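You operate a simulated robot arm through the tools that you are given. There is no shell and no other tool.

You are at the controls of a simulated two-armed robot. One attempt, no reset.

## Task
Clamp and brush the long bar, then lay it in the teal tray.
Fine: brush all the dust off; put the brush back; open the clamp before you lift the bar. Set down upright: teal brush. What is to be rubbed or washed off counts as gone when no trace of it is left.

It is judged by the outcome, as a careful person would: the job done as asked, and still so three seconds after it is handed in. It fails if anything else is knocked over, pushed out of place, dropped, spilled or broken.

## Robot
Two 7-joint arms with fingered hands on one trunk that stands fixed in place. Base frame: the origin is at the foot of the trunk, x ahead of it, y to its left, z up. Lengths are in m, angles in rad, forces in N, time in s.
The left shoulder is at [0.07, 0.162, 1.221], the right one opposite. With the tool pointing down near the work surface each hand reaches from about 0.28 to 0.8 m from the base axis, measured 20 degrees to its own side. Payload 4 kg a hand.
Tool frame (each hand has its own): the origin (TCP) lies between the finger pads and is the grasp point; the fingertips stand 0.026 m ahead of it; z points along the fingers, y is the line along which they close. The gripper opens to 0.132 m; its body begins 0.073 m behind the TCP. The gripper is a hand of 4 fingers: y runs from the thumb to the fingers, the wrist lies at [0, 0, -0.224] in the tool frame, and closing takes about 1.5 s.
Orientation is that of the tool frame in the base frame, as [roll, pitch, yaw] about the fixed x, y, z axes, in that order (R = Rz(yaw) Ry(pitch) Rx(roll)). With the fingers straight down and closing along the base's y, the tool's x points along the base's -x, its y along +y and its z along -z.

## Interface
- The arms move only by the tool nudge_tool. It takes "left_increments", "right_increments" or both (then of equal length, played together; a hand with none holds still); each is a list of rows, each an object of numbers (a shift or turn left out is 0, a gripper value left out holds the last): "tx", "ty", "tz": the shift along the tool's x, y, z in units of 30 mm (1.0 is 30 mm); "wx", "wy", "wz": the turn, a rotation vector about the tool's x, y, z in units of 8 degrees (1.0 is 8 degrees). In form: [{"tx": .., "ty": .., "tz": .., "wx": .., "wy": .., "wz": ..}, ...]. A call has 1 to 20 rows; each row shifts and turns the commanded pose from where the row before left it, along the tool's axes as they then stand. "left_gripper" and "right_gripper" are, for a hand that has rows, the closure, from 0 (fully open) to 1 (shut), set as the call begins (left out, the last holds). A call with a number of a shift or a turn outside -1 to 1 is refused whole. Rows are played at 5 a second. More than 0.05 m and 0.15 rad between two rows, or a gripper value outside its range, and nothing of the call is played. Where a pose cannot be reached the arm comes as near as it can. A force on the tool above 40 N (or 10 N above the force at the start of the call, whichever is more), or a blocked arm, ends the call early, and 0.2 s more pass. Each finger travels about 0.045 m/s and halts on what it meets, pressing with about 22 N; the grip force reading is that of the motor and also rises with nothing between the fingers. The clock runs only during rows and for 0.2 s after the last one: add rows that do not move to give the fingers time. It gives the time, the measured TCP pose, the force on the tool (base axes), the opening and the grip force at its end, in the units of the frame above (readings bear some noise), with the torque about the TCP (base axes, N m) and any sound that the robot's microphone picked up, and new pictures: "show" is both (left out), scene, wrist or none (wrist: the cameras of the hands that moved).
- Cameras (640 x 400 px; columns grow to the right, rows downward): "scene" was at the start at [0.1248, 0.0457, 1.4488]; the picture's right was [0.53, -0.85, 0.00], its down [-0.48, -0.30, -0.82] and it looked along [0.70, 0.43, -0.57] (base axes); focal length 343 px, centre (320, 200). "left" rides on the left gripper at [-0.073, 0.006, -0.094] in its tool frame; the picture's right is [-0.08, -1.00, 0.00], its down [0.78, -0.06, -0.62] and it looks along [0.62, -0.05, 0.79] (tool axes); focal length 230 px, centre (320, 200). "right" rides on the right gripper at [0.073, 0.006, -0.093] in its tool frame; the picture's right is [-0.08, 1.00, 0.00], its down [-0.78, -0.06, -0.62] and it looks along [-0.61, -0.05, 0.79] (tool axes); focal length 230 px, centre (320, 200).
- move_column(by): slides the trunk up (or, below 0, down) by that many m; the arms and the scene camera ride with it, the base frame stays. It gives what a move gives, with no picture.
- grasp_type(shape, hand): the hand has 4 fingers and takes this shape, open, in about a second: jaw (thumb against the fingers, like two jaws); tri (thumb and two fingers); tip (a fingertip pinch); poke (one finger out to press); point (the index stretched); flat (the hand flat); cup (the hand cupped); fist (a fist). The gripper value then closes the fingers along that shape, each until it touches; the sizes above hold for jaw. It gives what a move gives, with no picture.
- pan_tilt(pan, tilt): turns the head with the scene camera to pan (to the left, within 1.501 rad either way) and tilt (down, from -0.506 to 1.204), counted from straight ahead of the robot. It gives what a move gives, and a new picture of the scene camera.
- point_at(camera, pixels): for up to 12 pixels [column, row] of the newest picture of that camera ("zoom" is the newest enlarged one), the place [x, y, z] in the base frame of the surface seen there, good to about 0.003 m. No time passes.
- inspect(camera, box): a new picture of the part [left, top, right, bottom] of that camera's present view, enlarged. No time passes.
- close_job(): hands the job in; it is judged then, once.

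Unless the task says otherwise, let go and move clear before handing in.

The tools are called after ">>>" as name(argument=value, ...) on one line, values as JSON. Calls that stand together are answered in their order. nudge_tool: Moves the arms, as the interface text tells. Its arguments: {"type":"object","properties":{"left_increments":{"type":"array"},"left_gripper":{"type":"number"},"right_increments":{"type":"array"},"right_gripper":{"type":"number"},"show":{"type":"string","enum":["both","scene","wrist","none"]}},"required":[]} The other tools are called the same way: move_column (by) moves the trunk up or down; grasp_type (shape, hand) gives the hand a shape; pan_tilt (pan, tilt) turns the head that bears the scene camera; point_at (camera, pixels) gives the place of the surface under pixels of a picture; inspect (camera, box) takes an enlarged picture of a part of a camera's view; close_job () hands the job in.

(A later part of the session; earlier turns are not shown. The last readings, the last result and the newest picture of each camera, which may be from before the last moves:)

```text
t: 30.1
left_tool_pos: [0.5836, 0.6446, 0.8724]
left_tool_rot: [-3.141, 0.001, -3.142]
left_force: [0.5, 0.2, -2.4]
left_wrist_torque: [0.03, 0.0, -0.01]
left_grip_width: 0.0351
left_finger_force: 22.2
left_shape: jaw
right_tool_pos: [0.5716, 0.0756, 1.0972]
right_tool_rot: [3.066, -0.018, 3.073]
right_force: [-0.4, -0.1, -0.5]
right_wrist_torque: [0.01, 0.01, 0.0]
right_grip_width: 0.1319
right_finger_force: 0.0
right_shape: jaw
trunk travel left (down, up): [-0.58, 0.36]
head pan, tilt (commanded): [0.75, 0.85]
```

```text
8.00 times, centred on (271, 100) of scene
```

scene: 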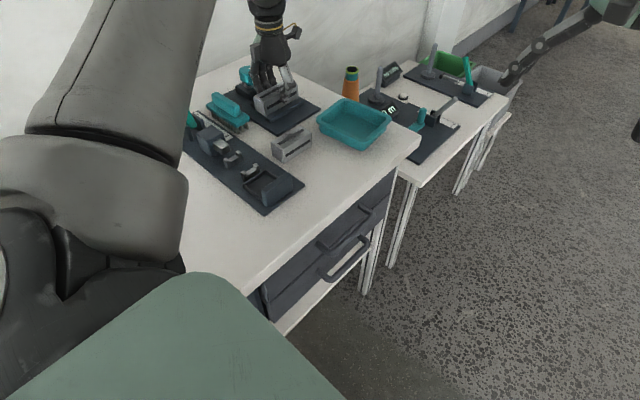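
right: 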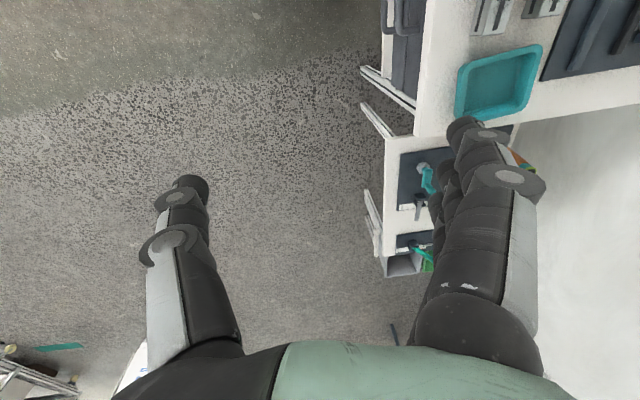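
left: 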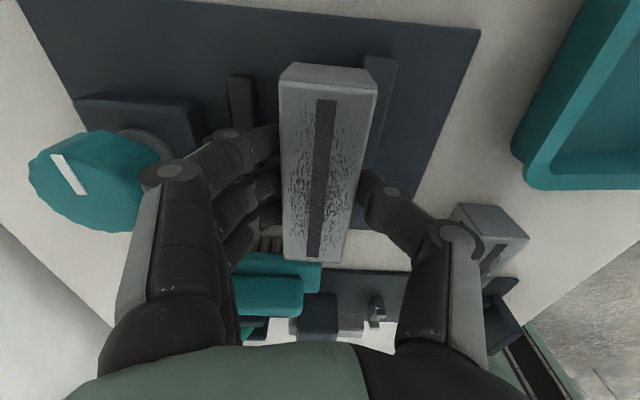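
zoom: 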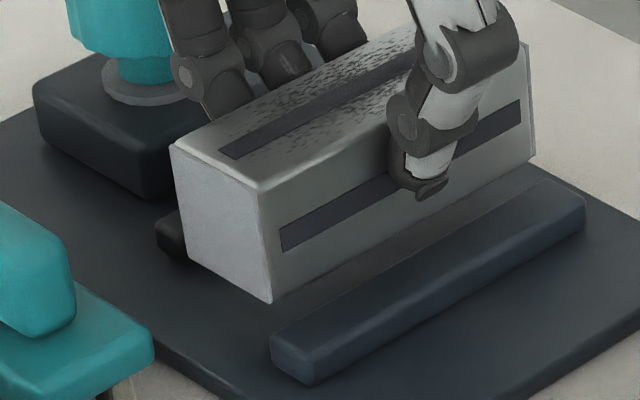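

>>> point_at(camera="zoom", pixels=[[268, 298], [262, 200], [190, 258], [176, 155], [225, 285], [280, 335], [270, 290], [532, 150], [275, 345], [400, 270], [545, 190], [160, 235]])

```text
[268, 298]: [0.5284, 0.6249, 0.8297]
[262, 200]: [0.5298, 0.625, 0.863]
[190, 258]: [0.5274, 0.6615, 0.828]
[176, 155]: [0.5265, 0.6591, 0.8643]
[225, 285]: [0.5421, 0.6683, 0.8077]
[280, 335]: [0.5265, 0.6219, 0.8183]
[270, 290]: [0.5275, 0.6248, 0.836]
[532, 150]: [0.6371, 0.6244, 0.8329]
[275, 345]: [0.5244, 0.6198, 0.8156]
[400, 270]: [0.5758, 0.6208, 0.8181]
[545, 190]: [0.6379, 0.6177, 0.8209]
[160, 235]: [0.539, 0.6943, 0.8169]
```

Bar's −y face is at 0.6248, only ~3 mm from the rail face, so it caught the rail's edge. I'll check finger clearance to the knob, then shift +y.

>>> point_at(camera="zoom", pixels=[[185, 72], [175, 30], [205, 30], [240, 40], [255, 65], [310, 20], [150, 45], [130, 20], [430, 192], [210, 100], [470, 50], [75, 40]])

>>> inspect(camera="left", box=[20, 90, 340, 290])

```text
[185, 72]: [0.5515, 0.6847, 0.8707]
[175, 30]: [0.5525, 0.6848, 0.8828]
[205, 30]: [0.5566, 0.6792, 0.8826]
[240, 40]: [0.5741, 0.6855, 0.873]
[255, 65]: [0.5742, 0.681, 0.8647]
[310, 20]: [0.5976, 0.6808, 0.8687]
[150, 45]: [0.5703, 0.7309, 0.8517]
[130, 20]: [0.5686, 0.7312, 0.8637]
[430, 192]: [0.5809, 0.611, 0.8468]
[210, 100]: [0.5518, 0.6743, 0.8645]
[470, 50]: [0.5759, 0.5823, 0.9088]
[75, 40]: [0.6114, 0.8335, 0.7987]
```

```text
2.00 times, centred on (180, 190) of left
```

zoom: 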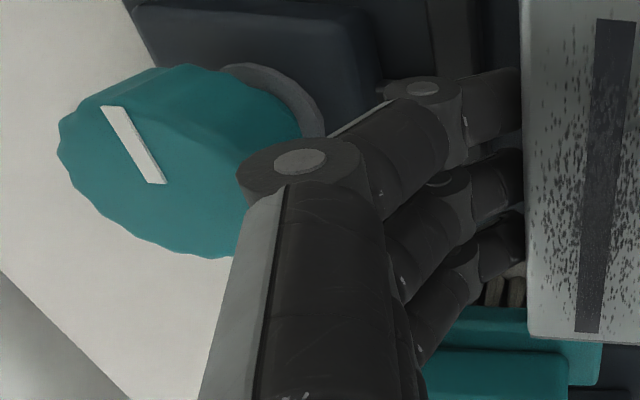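

Finger joints are at y≈0.685–0.69 versus knob edge y≈0.731, so an 8 mm shift +y is safe. Shifting and descending gently.

>>> nudge_tool(left_increments=[{"ty": 0.27}, {"tz": 0.25}, {"tz": 0.2}, {"tz": 0.15}, {"tz": 0.1}, {}], show="none")

>>> inspect(camera="scene", box=[235, 75, 307, 125])

```text
t: 31.5
left_tool_pos: [0.584, 0.6536, 0.852]
left_tool_rot: [3.14, 0.003, 3.14]
left_force: [-0.4, 0.1, 2.7]
left_wrist_torque: [0.09, 0.0, -0.01]
left_grip_width: 0.0348
left_finger_force: 21.6
left_shape: jaw
right_tool_pos: [0.5699, 0.0758, 1.0979]
right_tool_rot: [3.064, -0.018, 3.074]
right_force: [0.8, 0.0, -0.5]
right_wrist_torque: [-0.01, -0.04, -0.01]
right_grip_width: 0.1317
right_finger_force: 0.0
right_shape: jaw
trunk travel left (down, up): [-0.58, 0.36]
head pan, tilt (commanded): [0.75, 0.85]
```

```text
8.00 times, centred on (271, 100) of scene
```

zoom: 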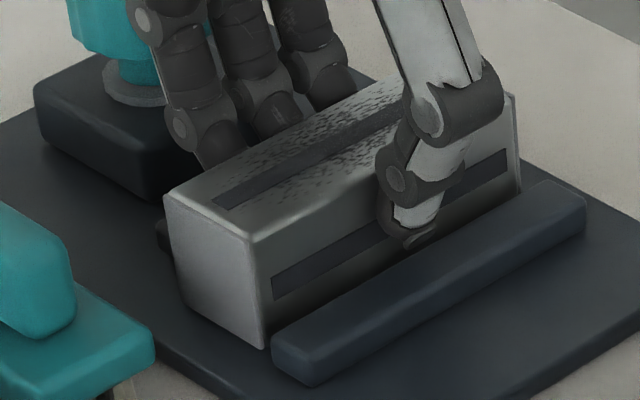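

The bar is seated on the plate (about 2.7 N up) between rail and jaw. Releasing by opening slightly to ~0.05.

>>> nudge_tool(left_increments=[{}, {}, {}, {}], left_gripper=0.62, show="wrist")

>>> inspect(camera="scene", box=[235, 75, 307, 125])

```text
t: 32.5
left_tool_pos: [0.5854, 0.653, 0.8511]
left_tool_rot: [3.141, -0.001, 3.141]
left_force: [0.2, 0.4, 0.9]
left_wrist_torque: [0.01, -0.04, 0.02]
left_grip_width: 0.0494
left_finger_force: 0.2
left_shape: jaw
right_tool_pos: [0.5704, 0.0749, 1.0976]
right_tool_rot: [3.066, -0.017, 3.073]
right_force: [0.4, -0.7, 0.1]
right_wrist_torque: [-0.01, 0.01, -0.02]
right_grip_width: 0.1319
right_finger_force: 0.0
right_shape: jaw
trunk travel left (down, up): [-0.58, 0.36]
head pan, tilt (commanded): [0.75, 0.85]
```

left: 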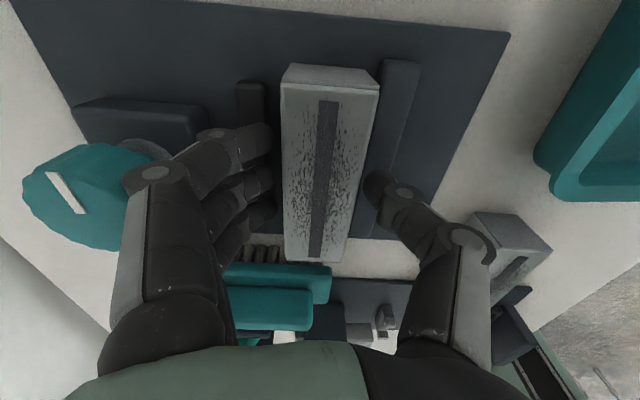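

```text
8.00 times, centred on (271, 100) of scene
```

zoom: 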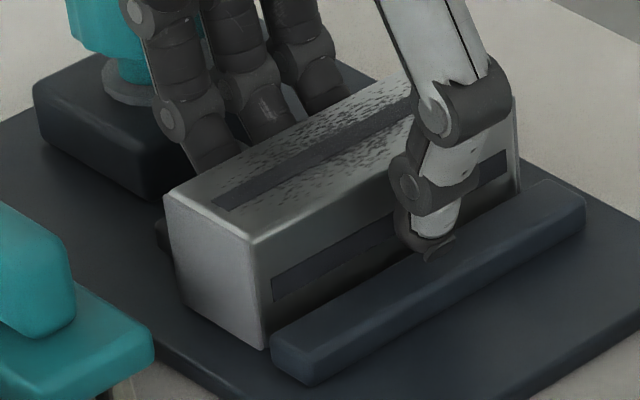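

Released (width 0.049, no force) and the bar sits upright in the vise. I'll lift straight up clear of it.

>>> nudge_tool(left_increments=[{"tz": -0.3}, {"tz": -0.6}, {"tz": -1}, {"tz": -1}, {"tz": -1}, {}])

>>> inspect(camera="scene", box=[220, 55, 316, 135])

```text
t: 33.9
left_tool_pos: [0.5864, 0.6527, 0.9675]
left_tool_rot: [-3.141, 0.002, 3.141]
left_force: [0.6, -0.3, -0.4]
left_wrist_torque: [-0.07, 0.01, 0.0]
left_grip_width: 0.0494
left_finger_force: 0.1
left_shape: jaw
right_tool_pos: [0.571, 0.0765, 1.0987]
right_tool_rot: [3.066, -0.019, 3.072]
right_force: [-0.4, 0.2, -0.6]
right_wrist_torque: [0.0, -0.01, 0.02]
right_grip_width: 0.1319
right_finger_force: 0.1
right_shape: jaw
trunk travel left (down, up): [-0.58, 0.36]
head pan, tilt (commanded): [0.75, 0.85]
```

scene: 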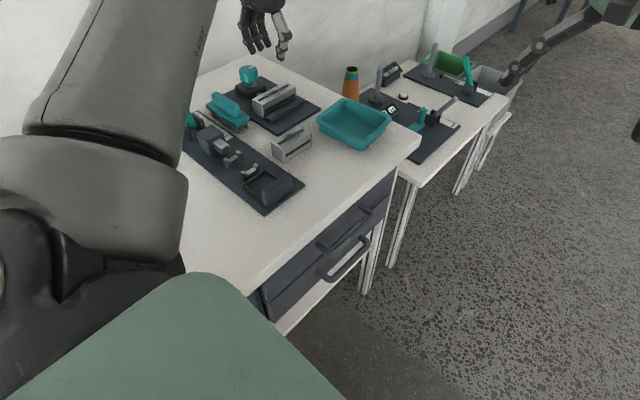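
left: 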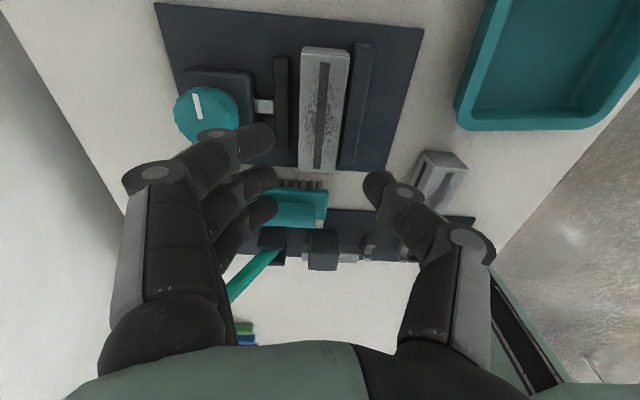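

```text
5.00 times, centred on (268, 95) of scene
```

zoom: 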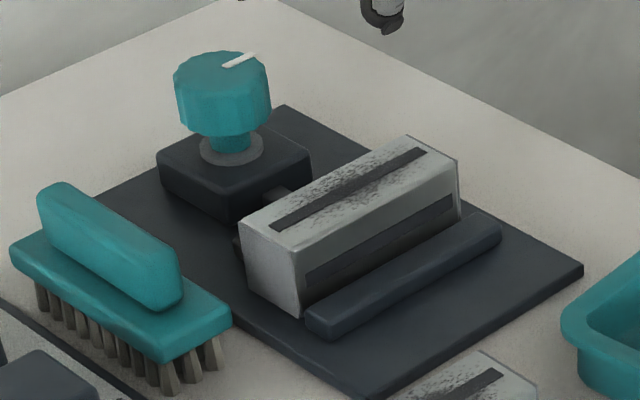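

The bar stands free in the vise between jaw and rail. I'll yaw the hand to −90°, open to ~0.085 and tilt 20° so I can reach the knob at (0.585, 0.752).

>>> nudge_tool(left_increments=[{"wz": -1}, {"wz": -1}, {"wz": -1}, {"wz": -1}, {"wz": -1}, {"wz": -1}, {"wz": -1}, {"wz": -1}, {"wz": -1}, {"wz": -1}, {"wz": -1}, {"wz": -0.25}, {"wy": -1}, {"wy": -1}, {"wy": -0.5}, {}], left_gripper=0.36, show="none")

>>> nudge_tool(left_increments=[{"tx": -0.8, "tz": 0.28}, {"tx": -0.8, "tz": 0.28}, {"tx": -0.8, "tz": 0.28}, {"tx": -0.7, "tz": 0.29}, {}, {}])

```text
t: 37.3
left_tool_pos: [0.5834, 0.6528, 0.9679]
left_tool_rot: [-3.141, 0.35, -1.57]
left_force: [-0.6, 0.8, 0.4]
left_wrist_torque: [-0.02, -0.01, 0.0]
left_grip_width: 0.084
left_finger_force: 0.0
left_shape: jaw
right_tool_pos: [0.5715, 0.0761, 1.0982]
right_tool_rot: [3.065, -0.019, 3.071]
right_force: [0.4, 0.6, -0.6]
right_wrist_torque: [0.02, 0.01, 0.04]
right_grip_width: 0.1319
right_finger_force: 0.0
right_shape: jaw
trunk travel left (down, up): [-0.58, 0.36]
head pan, tilt (commanded): [0.75, 0.85]
```

```text
t: 38.7
left_tool_pos: [0.5856, 0.7528, 0.9683]
left_tool_rot: [3.141, 0.35, -1.57]
left_force: [-0.6, -0.5, 0.1]
left_wrist_torque: [-0.01, -0.02, -0.02]
left_grip_width: 0.0838
left_finger_force: 0.1
left_shape: jaw
right_tool_pos: [0.5713, 0.0764, 1.0993]
right_tool_rot: [3.064, -0.017, 3.071]
right_force: [0.4, 0.1, 0.2]
right_wrist_torque: [0.0, 0.0, 0.0]
right_grip_width: 0.1319
right_finger_force: 0.0
right_shape: jaw
trunk travel left (down, up): [-0.58, 0.36]
head pan, tilt (commanded): [0.75, 0.85]
```

scene: 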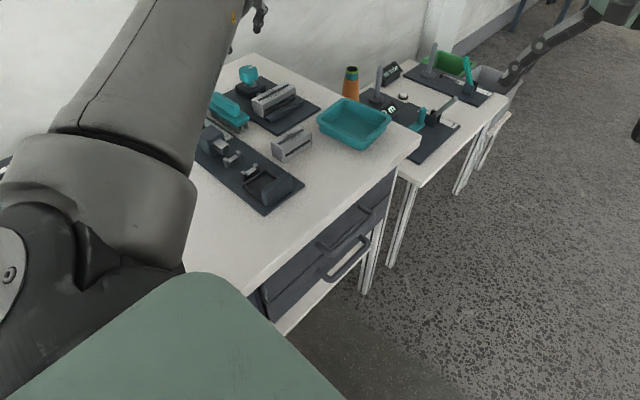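
left: 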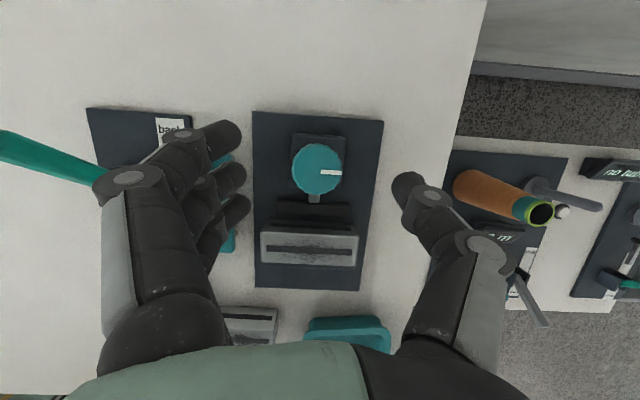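

The knob is centred under the tilted hand ([317,168] as predicted). Descending to z≈0.868 around the knob.

>>> nudge_tool(left_increments=[{"tx": 0.25, "tz": 0.7}, {"tx": 0.25, "tz": 0.7}, {"tx": 0.25, "tz": 0.7}, {"tx": 0.22, "tz": 0.6}, {"tx": 0.16, "tz": 0.44}, {}])

>>> inspect(camera="scene", box=[220, 40, 316, 120])

```text
t: 40.1
left_tool_pos: [0.5827, 0.7523, 0.8677]
left_tool_rot: [3.141, 0.352, -1.571]
left_force: [-0.4, -0.3, 0.1]
left_wrist_torque: [0.01, 0.01, 0.02]
left_grip_width: 0.084
left_finger_force: 0.0
left_shape: jaw
right_tool_pos: [0.5711, 0.0749, 1.0991]
right_tool_rot: [3.064, -0.018, 3.073]
right_force: [1.0, -0.3, -0.8]
right_wrist_torque: [-0.04, 0.01, -0.01]
right_grip_width: 0.1318
right_finger_force: 0.0
right_shape: jaw
trunk travel left (down, up): [-0.58, 0.36]
head pan, tilt (commanded): [0.75, 0.85]
```

scene: 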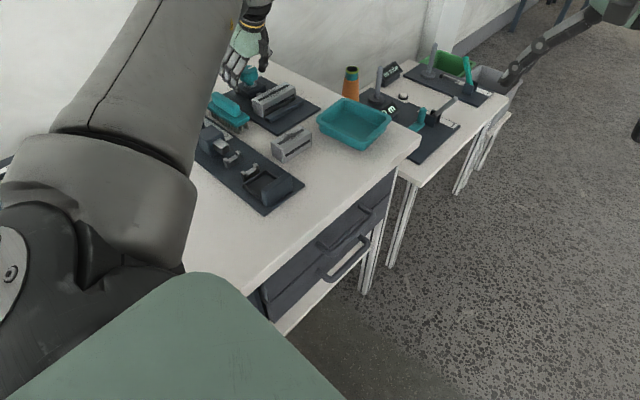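
left: 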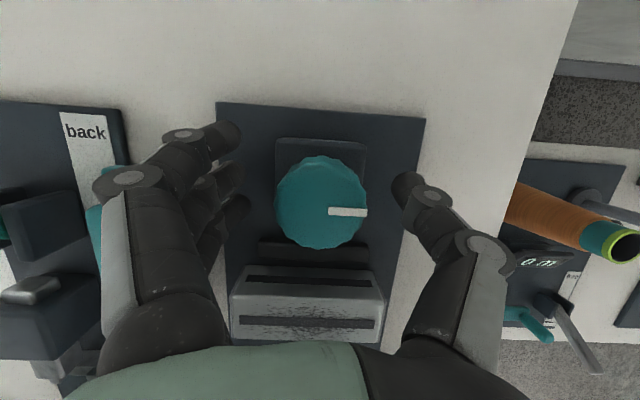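

```text
5.00 times, centred on (268, 80) of scene
```

zoom: 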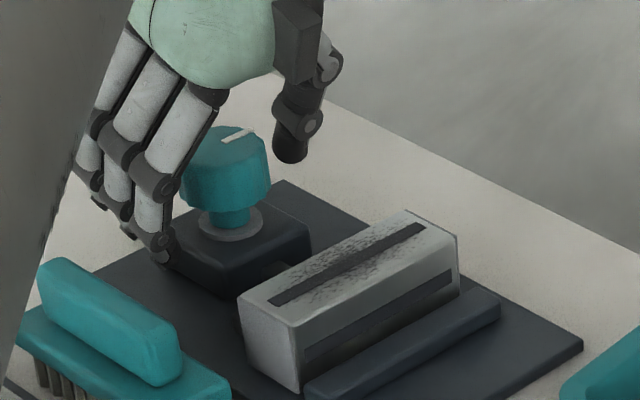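

The hand straddles the knob symmetrically (knob centre at [320,200] in the left view). Closing on it.

>>> nudge_tool(left_increments=[{}, {}, {}, {}, {}, {}], left_gripper=0.85)

>>> inspect(camera="scene", box=[220, 40, 316, 120])

```text
t: 41.5
left_tool_pos: [0.584, 0.7534, 0.8656]
left_tool_rot: [-3.141, 0.349, -1.571]
left_force: [0.6, 1.7, -1.4]
left_wrist_torque: [0.02, -0.17, -0.01]
left_grip_width: 0.0268
left_finger_force: 19.3
left_shape: jaw
right_tool_pos: [0.5711, 0.0757, 1.0972]
right_tool_rot: [3.064, -0.022, 3.071]
right_force: [0.6, 0.4, -1.0]
right_wrist_torque: [0.02, 0.02, 0.0]
right_grip_width: 0.1315
right_finger_force: 0.0
right_shape: jaw
trunk travel left (down, up): [-0.58, 0.36]
head pan, tilt (commanded): [0.75, 0.85]
```

scene: 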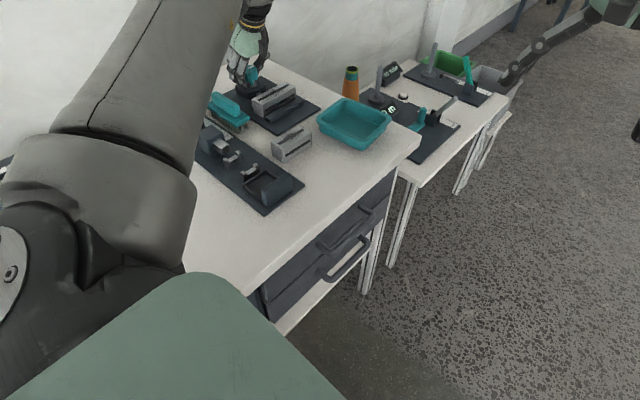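
left: 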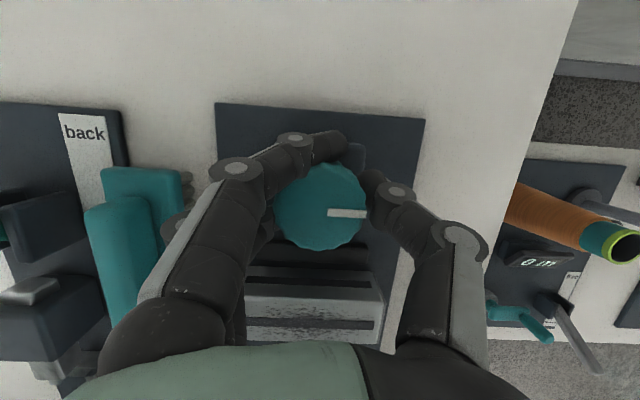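

```text
5.00 times, centred on (268, 80) of scene
```

zoom: 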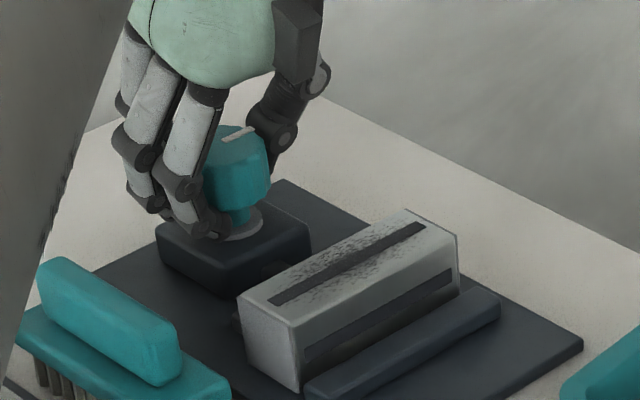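

The knob is gripped (19 N). I'll test a clockwise turn (seen from above) of 24° about the knob's vertical axis and see which way the jaw moves.

>>> nudge_tool(left_increments=[{"wx": 0.342, "wz": 0.94}, {"wx": 0.342, "wz": 0.94}, {"wx": 0.342, "wz": 0.94}, {}])

>>> inspect(camera="scene", box=[220, 40, 316, 120])

```text
t: 42.5
left_tool_pos: [0.5872, 0.7522, 0.8666]
left_tool_rot: [-3.141, 0.348, -1.994]
left_force: [6.7, 4.8, -5.8]
left_wrist_torque: [-0.03, -0.25, 0.04]
left_grip_width: 0.0264
left_finger_force: 22.0
left_shape: jaw
right_tool_pos: [0.573, 0.0768, 1.0953]
right_tool_rot: [3.067, -0.022, 3.07]
right_force: [-0.6, -0.4, -0.3]
right_wrist_torque: [-0.01, 0.01, 0.0]
right_grip_width: 0.1319
right_finger_force: 0.1
right_shape: jaw
trunk travel left (down, up): [-0.58, 0.36]
head pan, tilt (commanded): [0.75, 0.85]
```

scene: 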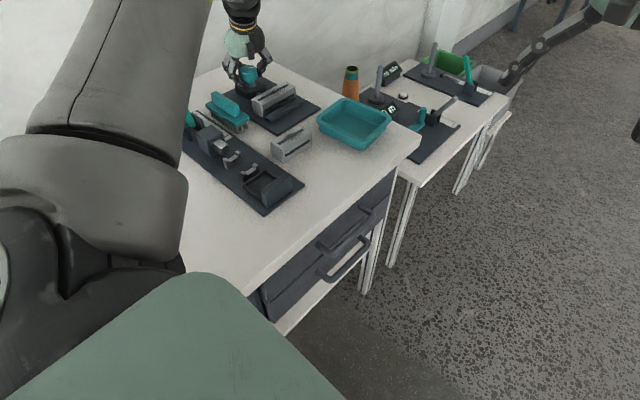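
left: 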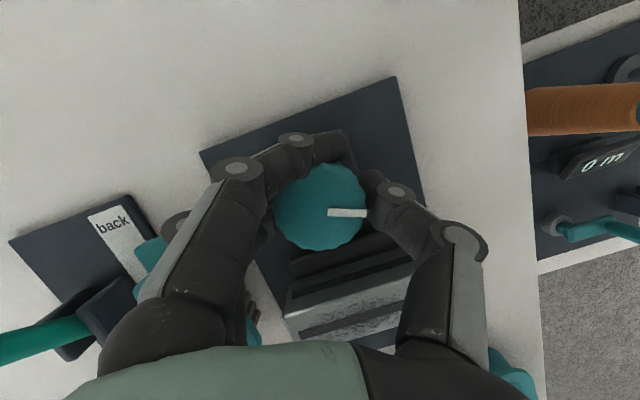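

```text
5.00 times, centred on (268, 80) of scene
```

zoom: 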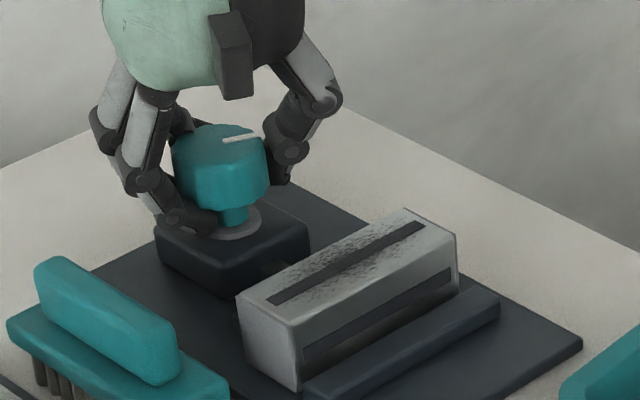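

The knob turns with the hand. I'll measure the jaw position from the left camera.

>>> inspect(camera="left", box=[270, 215, 430, 345])

```text
3.08 times, centred on (350, 280) of left
```

zoom: 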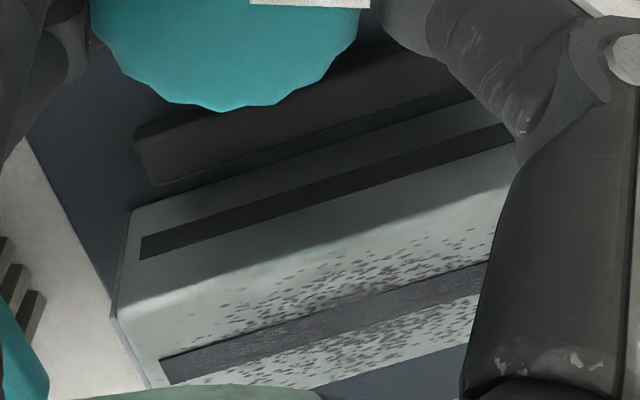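

>>> point_at(camera="zoom", pixels=[[150, 135], [250, 125], [330, 105], [160, 175], [300, 140], [420, 65], [145, 208], [300, 210], [480, 180], [115, 310], [400, 110], [200, 180]])

```text
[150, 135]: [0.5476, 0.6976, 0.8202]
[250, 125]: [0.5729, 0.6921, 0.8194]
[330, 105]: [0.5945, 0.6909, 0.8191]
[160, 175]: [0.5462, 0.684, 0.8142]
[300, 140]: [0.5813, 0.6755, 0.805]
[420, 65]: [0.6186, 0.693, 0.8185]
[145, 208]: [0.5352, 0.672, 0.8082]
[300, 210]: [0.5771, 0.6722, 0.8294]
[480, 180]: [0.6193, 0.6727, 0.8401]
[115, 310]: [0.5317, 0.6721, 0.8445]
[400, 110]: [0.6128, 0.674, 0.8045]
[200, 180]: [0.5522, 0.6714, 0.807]
```

Jaw front is still ≈0.684 within noise; bar face ≈0.672. I'll continue the clockwise turn another 56° and remeasure.

>>> nudge_tool(left_increments=[{"wx": 0.342, "wz": 0.94}, {"wx": 0.342, "wz": 0.94}, {"wx": 0.342, "wz": 0.94}, {"wx": 0.342, "wz": 0.94}, {"wx": 0.342, "wz": 0.94}, {"wx": 0.342, "wz": 0.94}, {"wx": 0.342, "wz": 0.94}, {}])

>>> inspect(camera="left", box=[260, 160, 460, 340])

>>> inspect(camera="scene", box=[220, 40, 316, 120])

```text
t: 44.3
left_tool_pos: [0.5878, 0.7522, 0.8662]
left_tool_rot: [-3.14, 0.35, -2.973]
left_force: [20.0, -7.2, -7.0]
left_wrist_torque: [-0.33, -0.25, 0.06]
left_grip_width: 0.0261
left_finger_force: 22.6
left_shape: jaw
right_tool_pos: [0.5749, 0.0743, 1.0969]
right_tool_rot: [3.063, -0.024, 3.069]
right_force: [-0.2, 0.1, -1.2]
right_wrist_torque: [-0.01, -0.03, -0.03]
right_grip_width: 0.1324
right_finger_force: 0.1
right_shape: jaw
trunk travel left (down, up): [-0.58, 0.36]
head pan, tilt (commanded): [0.75, 0.85]
```

scene: 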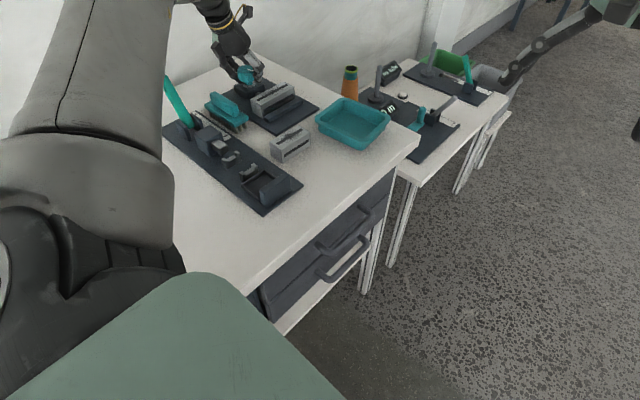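
left: 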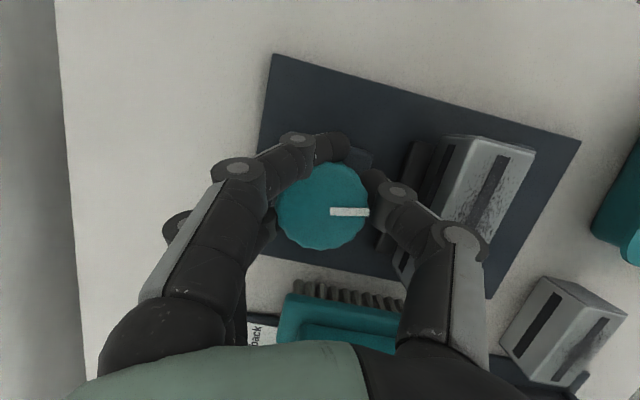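

```text
2.22 times, centred on (360, 250) of left
```

zoom: 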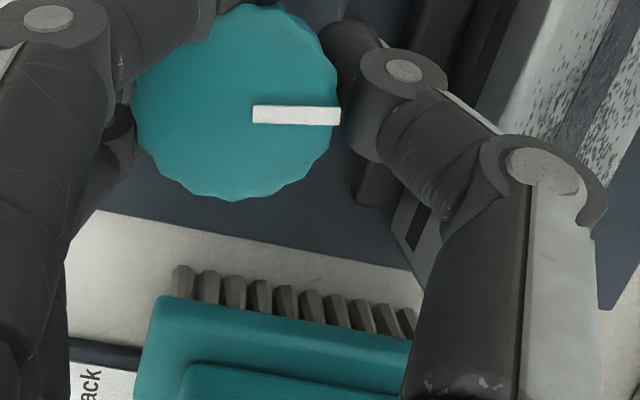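

```text
5.00 times, centred on (268, 80) of scene
```

zoom: 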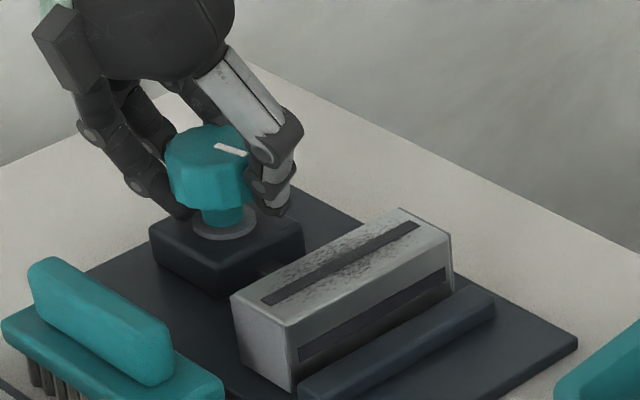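

Side load has risen to 20 N in x (slight off‑centre grip). Checking the jaw's position now, at yaw ≈ −170°.

>>> inspect(camera="left", box=[360, 110, 500, 210])

```text
4.00 times, centred on (430, 160) of left
```

zoom: 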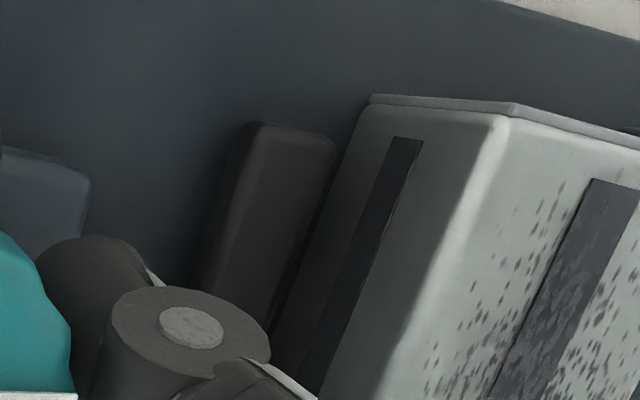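

>>> point_at(camera="zoom", pixels=[[255, 150], [310, 150], [325, 150], [290, 230], [300, 250], [265, 200], [390, 140], [345, 180], [340, 250], [500, 125], [300, 180], [225, 230]])

```text
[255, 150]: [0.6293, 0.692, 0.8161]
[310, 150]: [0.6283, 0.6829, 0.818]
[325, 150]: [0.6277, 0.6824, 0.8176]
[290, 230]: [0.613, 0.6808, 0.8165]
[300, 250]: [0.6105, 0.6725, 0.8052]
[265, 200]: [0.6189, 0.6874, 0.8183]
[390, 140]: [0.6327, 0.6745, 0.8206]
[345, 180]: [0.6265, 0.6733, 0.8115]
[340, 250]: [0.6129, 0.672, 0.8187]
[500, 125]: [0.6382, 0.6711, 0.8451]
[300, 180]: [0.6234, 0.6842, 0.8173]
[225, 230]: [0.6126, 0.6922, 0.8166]
```

The jaw's front edge is now ≈0.681 (back edge 0.692, earlier 0.697), so clockwise closes it, a few mm per 80°. I'll open the fingers, unwind counter‑clockwise ~104°, and regrip with a lighter closure so the outer finger doesn't wrap behind the knob.

>>> nudge_tool(left_increments=[{}, {}, {}, {}, {}, {}, {}], left_gripper=0.36)

```text
t: 45.9
left_tool_pos: [0.5842, 0.7526, 0.867]
left_tool_rot: [3.141, 0.351, -2.97]
left_force: [-0.3, -0.4, 0.0]
left_wrist_torque: [-0.02, -0.03, -0.01]
left_grip_width: 0.084
left_finger_force: 0.0
left_shape: jaw
right_tool_pos: [0.5703, 0.075, 1.099]
right_tool_rot: [3.066, -0.02, 3.072]
right_force: [0.5, -1.0, -0.3]
right_wrist_torque: [0.01, -0.03, 0.04]
right_grip_width: 0.132
right_finger_force: 0.0
right_shape: jaw
trunk travel left (down, up): [-0.58, 0.36]
head pan, tilt (commanded): [0.75, 0.85]
```

scene: 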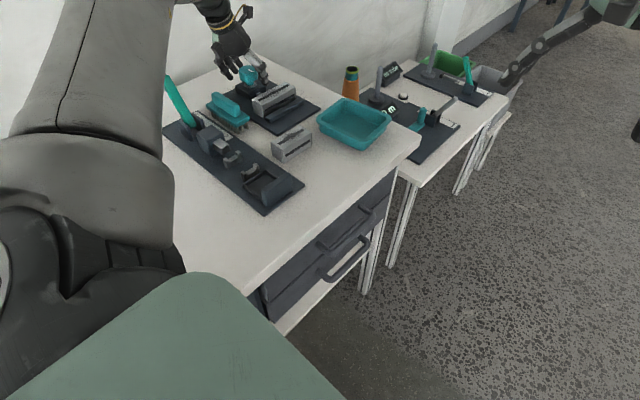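
left: 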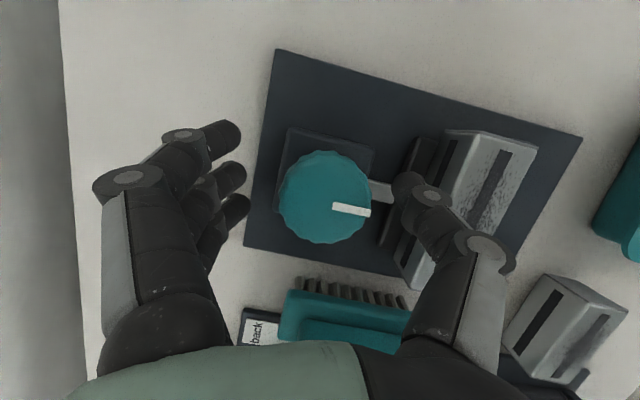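

Knob is free and the hand is centred on it. Rotating the open hand back counter‑clockwise by 96° about the knob axis.

>>> nudge_tool(left_increments=[{"wx": -0.342, "wz": -0.94}, {"wx": -0.342, "wz": -0.94}, {"wx": -0.342, "wz": -0.94}, {"wx": -0.342, "wz": -0.94}, {"wx": -0.342, "wz": -0.94}, {"wx": -0.342, "wz": -0.94}, {"wx": -0.342, "wz": -0.94}, {"wx": -0.342, "wz": -0.94}, {"wx": -0.342, "wz": -0.94}, {"wx": -0.342, "wz": -0.94}, {"wx": -0.342, "wz": -0.94}, {"wx": -0.342, "wz": -0.94}, {}])

```text
t: 48.7
left_tool_pos: [0.5652, 0.7401, 0.8711]
left_tool_rot: [-3.136, 0.348, -1.29]
left_force: [2.2, 0.1, 0.1]
left_wrist_torque: [0.01, -0.03, -0.02]
left_grip_width: 0.0844
left_finger_force: 0.2
left_shape: jaw
left hand out of reach, approached as far as the arm can: row 11
right_tool_pos: [0.5711, 0.0755, 1.0977]
right_tool_rot: [3.065, -0.02, 3.072]
right_force: [-0.4, 0.4, -0.4]
right_wrist_torque: [-0.01, -0.01, 0.0]
right_grip_width: 0.1318
right_finger_force: 0.1
right_shape: jaw
trunk travel left (down, up): [-0.58, 0.36]
head pan, tilt (commanded): [0.75, 0.85]
```

scene: 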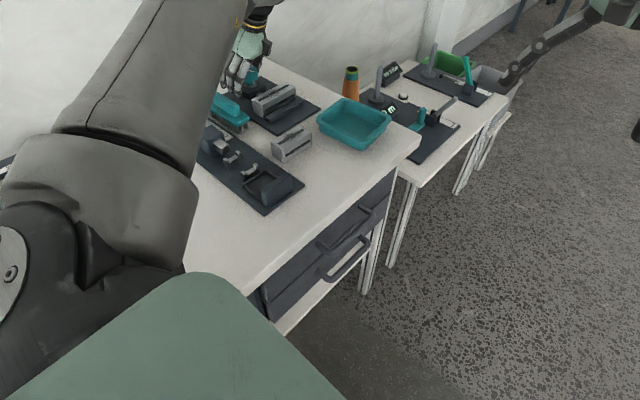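
left: 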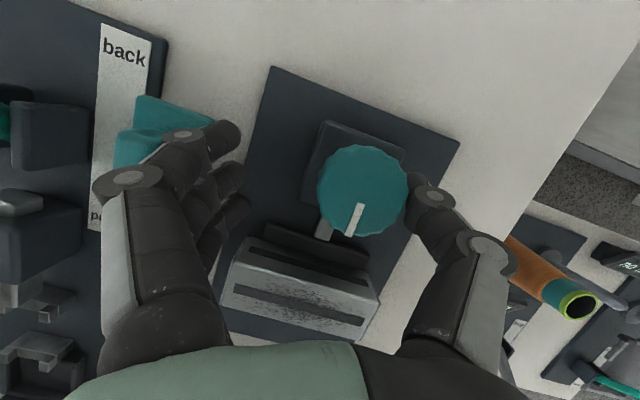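

Row 11 exceeded reach so the hand drifted to (0.565, 0.740). I'll turn back 8° clockwise and recentre on the knob.

>>> nudge_tool(left_increments=[{"tx": -0.1, "ty": -0.3}, {"wx": 0.342, "wz": 0.94}, {"tx": -0.15, "ty": -0.4, "tz": 0.2}, {}], show="wrist")

```text
t: 49.7
left_tool_pos: [0.5748, 0.7466, 0.8674]
left_tool_rot: [-3.14, 0.35, -1.432]
left_force: [-0.9, 0.3, 0.5]
left_wrist_torque: [0.01, -0.02, 0.03]
left_grip_width: 0.0848
left_finger_force: 0.0
left_shape: jaw
left hand out of reach, approached as far as the arm can: row 1
right_tool_pos: [0.5706, 0.0745, 1.0981]
right_tool_rot: [3.065, -0.02, 3.073]
right_force: [-0.4, 0.0, -0.2]
right_wrist_torque: [0.0, -0.01, 0.04]
right_grip_width: 0.1317
right_finger_force: 0.0
right_shape: jaw
trunk travel left (down, up): [-0.58, 0.36]
head pan, tilt (commanded): [0.75, 0.85]
```

left: 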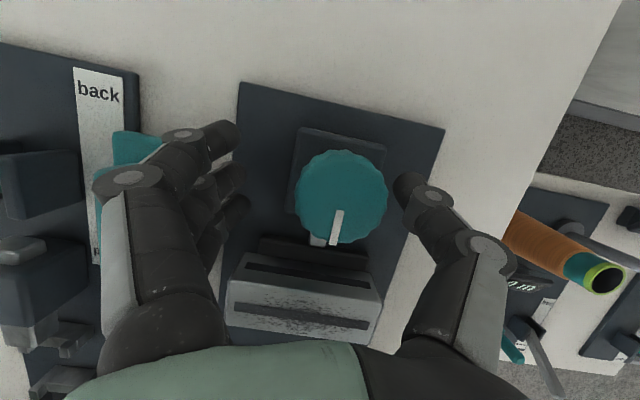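

Still 20 px off centre (knob at [341,197]); shifting ~11 mm more, then gripping at closure 0.72.

>>> nudge_tool(left_increments=[{"tx": -0.12, "ty": -0.36, "tz": 0.04}, {}], show="wrist")

```text
t: 50.3
left_tool_pos: [0.5758, 0.7475, 0.8663]
left_tool_rot: [-3.14, 0.35, -1.43]
left_force: [0.4, -0.1, -0.4]
left_wrist_torque: [0.02, -0.02, 0.02]
left_grip_width: 0.0845
left_finger_force: 0.1
left_shape: jaw
left hand out of reach, approached as far as the arm can: row 1
right_tool_pos: [0.5715, 0.075, 1.0994]
right_tool_rot: [3.065, -0.019, 3.073]
right_force: [0.7, -0.7, -0.5]
right_wrist_torque: [0.01, 0.0, -0.01]
right_grip_width: 0.1321
right_finger_force: 0.0
right_shape: jaw
trunk travel left (down, up): [-0.58, 0.36]
head pan, tilt (commanded): [0.75, 0.85]
```

left: 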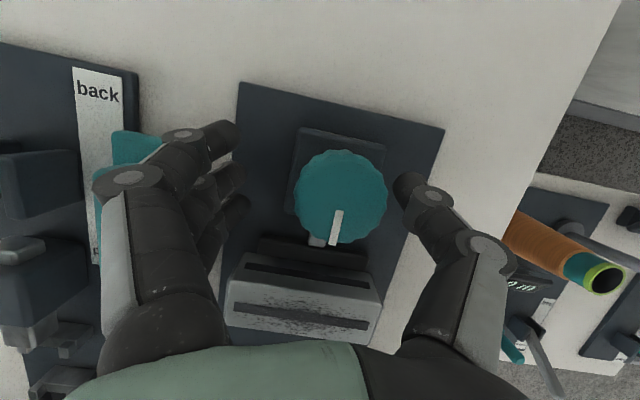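

Reach stops here at yaw 278°. Turning another 8° clockwise (yaw 270°, which worked before), then recentring.

>>> nudge_tool(left_increments=[{"wx": 0.342, "wz": 0.94}, {"tx": -0.14, "ty": -0.31, "tz": 0.05}, {}, {}], show="wrist")

```text
t: 51.3
left_tool_pos: [0.5845, 0.752, 0.8665]
left_tool_rot: [3.141, 0.35, -1.571]
left_force: [-0.4, -0.2, 0.6]
left_wrist_torque: [-0.01, 0.01, 0.01]
left_grip_width: 0.0842
left_finger_force: 0.0
left_shape: jaw
right_tool_pos: [0.5715, 0.0753, 1.0983]
right_tool_rot: [3.064, -0.019, 3.073]
right_force: [-0.6, 0.5, -0.1]
right_wrist_torque: [0.0, -0.03, -0.02]
right_grip_width: 0.1319
right_finger_force: 0.1
right_shape: jaw
trunk travel left (down, up): [-0.58, 0.36]
head pan, tilt (commanded): [0.75, 0.85]
```

left: 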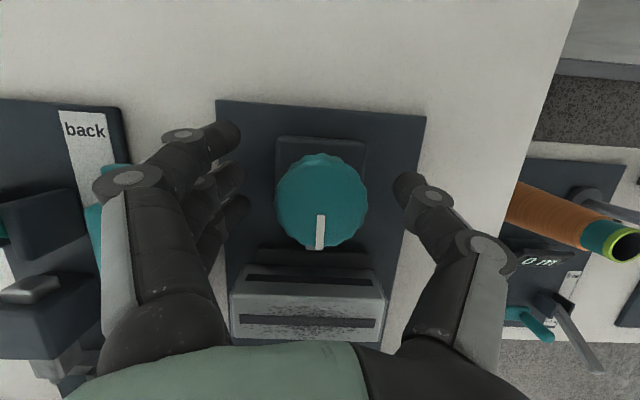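

Centred at yaw 270° with the knob mark now pointing to −y; jaw visibly nearer the bar. Gripping at closure 0.72.

>>> nudge_tool(left_increments=[{}, {}, {}, {}, {}], left_gripper=0.72, show="wrist")

```text
t: 52.5
left_tool_pos: [0.5842, 0.752, 0.866]
left_tool_rot: [-3.14, 0.352, -1.571]
left_force: [-0.3, 1.5, -2.3]
left_wrist_torque: [0.01, -0.05, -0.01]
left_grip_width: 0.0288
left_finger_force: 11.6
left_shape: jaw
right_tool_pos: [0.5705, 0.076, 1.0993]
right_tool_rot: [3.065, -0.019, 3.073]
right_force: [0.7, 0.8, 0.7]
right_wrist_torque: [-0.02, 0.01, -0.01]
right_grip_width: 0.1319
right_finger_force: 0.1
right_shape: jaw
trunk travel left (down, up): [-0.58, 0.36]
head pan, tilt (commanded): [0.75, 0.85]
```

left: 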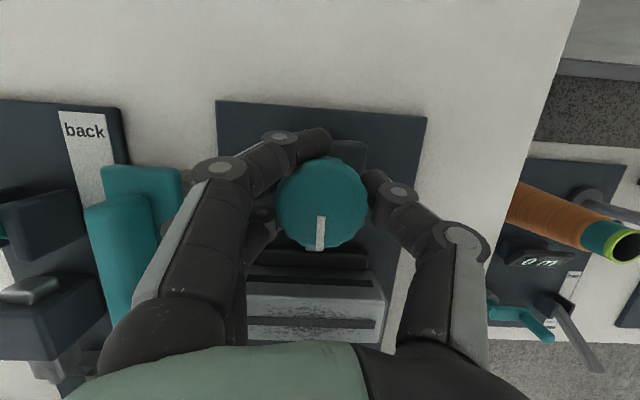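

Gripped at 11.6 N. Turning clockwise 88°.

>>> nudge_tool(left_increments=[{"wx": 0.342, "wz": 0.94}, {"wx": 0.342, "wz": 0.94}, {"wx": 0.342, "wz": 0.94}, {"wx": 0.342, "wz": 0.94}, {"wx": 0.342, "wz": 0.94}, {"wx": 0.342, "wz": 0.94}, {"wx": 0.342, "wz": 0.94}, {"wx": 0.342, "wz": 0.94}, {"wx": 0.342, "wz": 0.94}, {"wx": 0.342, "wz": 0.94}, {"wx": 0.342, "wz": 0.94}, {}], show="wrist")

```text
t: 55.1
left_tool_pos: [0.5862, 0.7509, 0.865]
left_tool_rot: [3.139, 0.349, -3.111]
left_force: [10.2, -0.8, -0.8]
left_wrist_torque: [-0.11, -0.04, 0.22]
left_grip_width: 0.0275
left_finger_force: 22.6
left_shape: jaw
right_tool_pos: [0.5726, 0.0748, 1.0976]
right_tool_rot: [3.063, -0.02, 3.07]
right_force: [-0.3, -0.3, -0.5]
right_wrist_torque: [-0.01, -0.01, -0.03]
right_grip_width: 0.132
right_finger_force: 0.1
right_shape: jaw
trunk travel left (down, up): [-0.58, 0.36]
head pan, tilt (commanded): [0.75, 0.85]
```

left: 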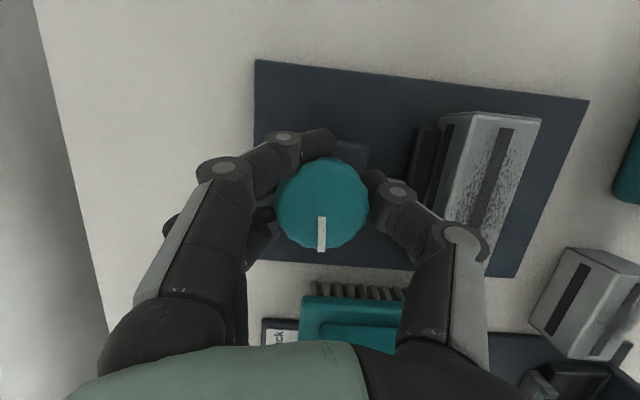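

The jaw has closed noticeably toward the bar ([425,150] vs bar [450,150]). Next cycle: open, unwind 88°, regrip and turn.

>>> nudge_tool(left_increments=[{}, {}, {}, {}, {"wx": -0.342, "wz": -0.94}, {"wx": -0.342, "wz": -0.94}, {"wx": -0.342, "wz": -0.94}, {"wx": -0.342, "wz": -0.94}, {"wx": -0.342, "wz": -0.94}, {"wx": -0.342, "wz": -0.94}, {"wx": -0.342, "wz": -0.94}, {"wx": -0.342, "wz": -0.94}, {"wx": -0.342, "wz": -0.94}, {"wx": -0.342, "wz": -0.94}, {"wx": -0.342, "wz": -0.94}, {}], left_gripper=0.36, show="wrist")

```text
t: 58.5
left_tool_pos: [0.5849, 0.7513, 0.8663]
left_tool_rot: [-3.14, 0.35, -1.569]
left_force: [0.2, 0.2, 0.1]
left_wrist_torque: [0.04, 0.02, 0.02]
left_grip_width: 0.0842
left_finger_force: 0.1
left_shape: jaw
right_tool_pos: [0.5712, 0.0755, 1.0971]
right_tool_rot: [3.064, -0.019, 3.072]
right_force: [0.1, -0.6, 0.3]
right_wrist_torque: [-0.02, -0.01, -0.01]
right_grip_width: 0.1318
right_finger_force: 0.1
right_shape: jaw
trunk travel left (down, up): [-0.58, 0.36]
head pan, tilt (commanded): [0.75, 0.85]
```

left: 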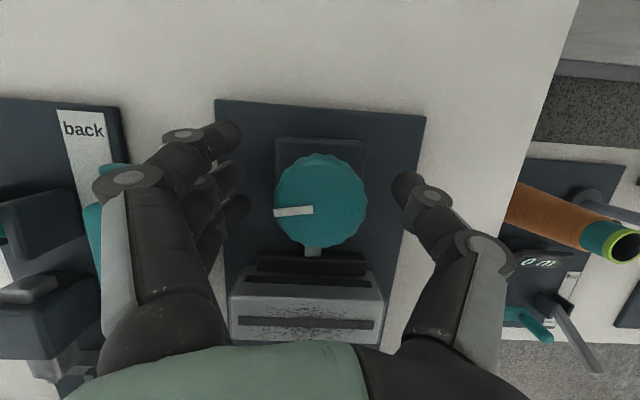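

The knob mark now points to −x (180° turned so far) and the jaw is almost at the bar. Gripping and turning another 88°.

>>> nudge_tool(left_increments=[{}, {}, {}, {}, {}, {"wx": 0.342, "wz": 0.94}, {"wx": 0.342, "wz": 0.94}, {"wx": 0.342, "wz": 0.94}, {"wx": 0.342, "wz": 0.94}, {"wx": 0.342, "wz": 0.94}, {"wx": 0.342, "wz": 0.94}, {"wx": 0.342, "wz": 0.94}, {"wx": 0.342, "wz": 0.94}, {"wx": 0.342, "wz": 0.94}, {"wx": 0.342, "wz": 0.94}, {"wx": 0.342, "wz": 0.94}, {}], left_gripper=0.72, show="wrist")

>>> inspect(camera="scene", box=[220, 40, 316, 120])

```text
t: 62.1
left_tool_pos: [0.5831, 0.7509, 0.861]
left_tool_rot: [-3.135, 0.339, -3.104]
left_force: [-15.0, -14.1, -31.2]
left_wrist_torque: [-0.27, -0.2, 1.19]
left_grip_width: 0.0237
left_finger_force: 21.6
left_shape: jaw
right_tool_pos: [0.5723, 0.078, 1.0971]
right_tool_rot: [3.067, -0.021, 3.072]
right_force: [0.2, -0.1, 0.5]
right_wrist_torque: [-0.03, -0.04, -0.01]
right_grip_width: 0.1321
right_finger_force: 0.0
right_shape: jaw
trunk travel left (down, up): [-0.58, 0.36]
head pan, tilt (commanded): [0.75, 0.85]
```

left: 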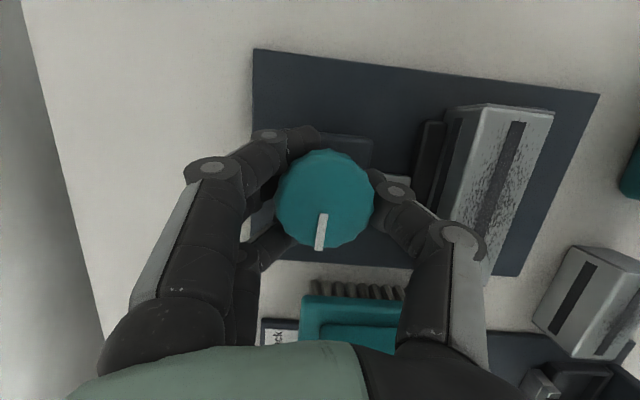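

```text
5.00 times, centred on (268, 80) of scene
```

zoom: 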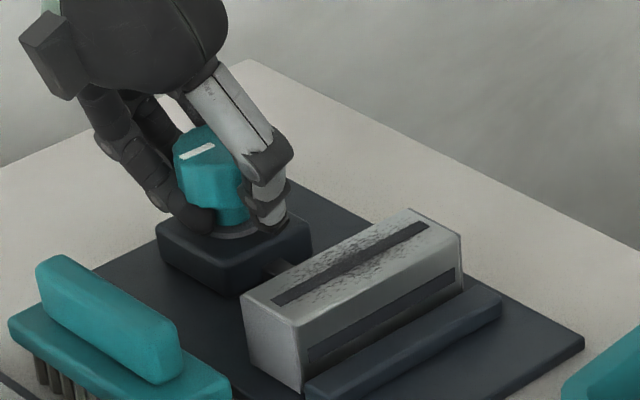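

The torque reached 1.19 N·m and the mark still points to −x — so the knob stopped turning and the hand slipped around it. I'll release immediately and measure jaw and bar.

>>> nudge_tool(left_increments=[{}, {}, {}, {}, {}], left_gripper=0.36, show="wrist")

>>> inspect(camera="left", box=[240, 40, 600, 290])

>>> inspect(camera="scene", box=[220, 40, 316, 120])

```text
t: 63.3
left_tool_pos: [0.5849, 0.7515, 0.8663]
left_tool_rot: [-3.141, 0.351, -3.108]
left_force: [-0.5, 0.5, 0.1]
left_wrist_torque: [-0.01, 0.0, 0.02]
left_grip_width: 0.0843
left_finger_force: 0.1
left_shape: jaw
right_tool_pos: [0.5709, 0.0747, 1.0973]
right_tool_rot: [3.065, -0.021, 3.072]
right_force: [0.3, 0.1, -0.1]
right_wrist_torque: [0.0, 0.01, 0.03]
right_grip_width: 0.1319
right_finger_force: 0.1
right_shape: jaw
trunk travel left (down, up): [-0.58, 0.36]
head pan, tilt (commanded): [0.75, 0.85]
```

left: 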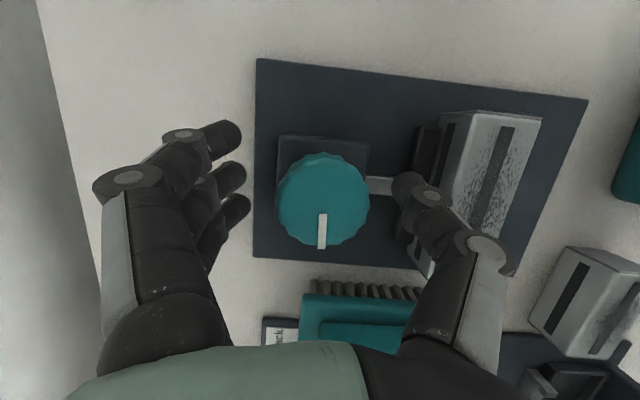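

```text
1.60 times, centred on (420, 165) of left
```

zoom: 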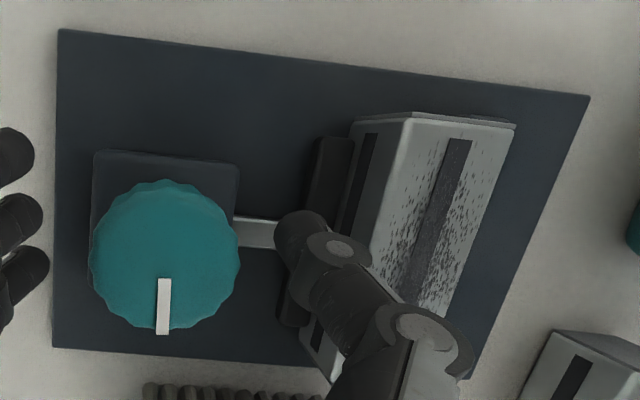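

```text
5.00 times, centred on (268, 80) of scene
```

zoom: 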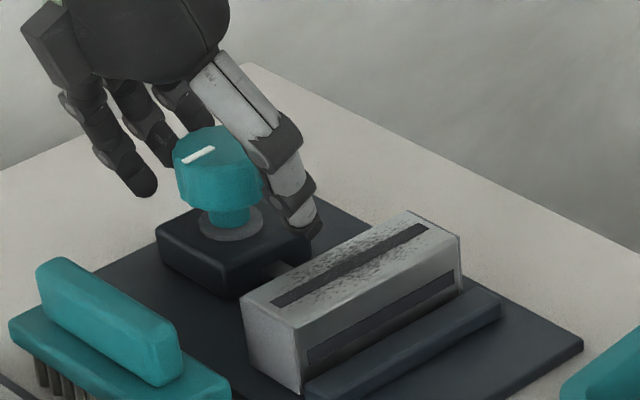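

The knob is intact. I'll measure bar, jaw and rail again to see whether the bar is already pressed on the rail.

>>> point_at(camera="zoom", pixels=[[296, 330], [298, 380], [375, 275], [460, 240], [250, 295], [245, 310], [240, 330], [310, 370], [400, 330], [310, 385], [495, 300], [440, 305]])

>>> inspect(camera="left", box=[390, 90, 550, 290])

```text
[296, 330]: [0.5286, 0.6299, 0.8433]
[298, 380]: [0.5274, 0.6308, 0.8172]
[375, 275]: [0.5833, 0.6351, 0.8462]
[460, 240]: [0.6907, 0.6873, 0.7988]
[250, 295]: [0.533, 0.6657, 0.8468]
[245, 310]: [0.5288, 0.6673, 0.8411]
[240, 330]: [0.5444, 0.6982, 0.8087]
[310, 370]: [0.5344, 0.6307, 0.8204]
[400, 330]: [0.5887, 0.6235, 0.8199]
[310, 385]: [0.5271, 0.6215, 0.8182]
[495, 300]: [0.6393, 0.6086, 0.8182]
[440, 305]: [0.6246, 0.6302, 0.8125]
```

```text
2.00 times, centred on (470, 190) of left
```

zoom: 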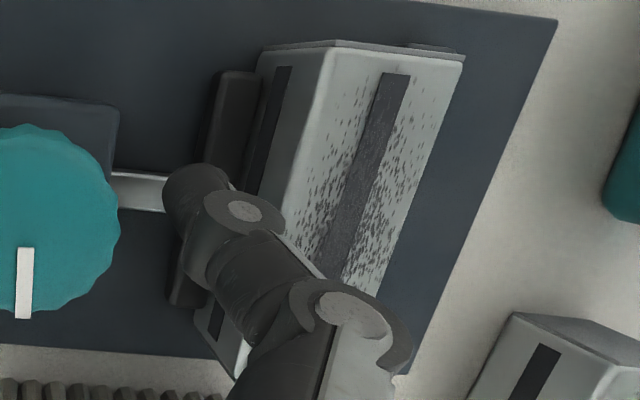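

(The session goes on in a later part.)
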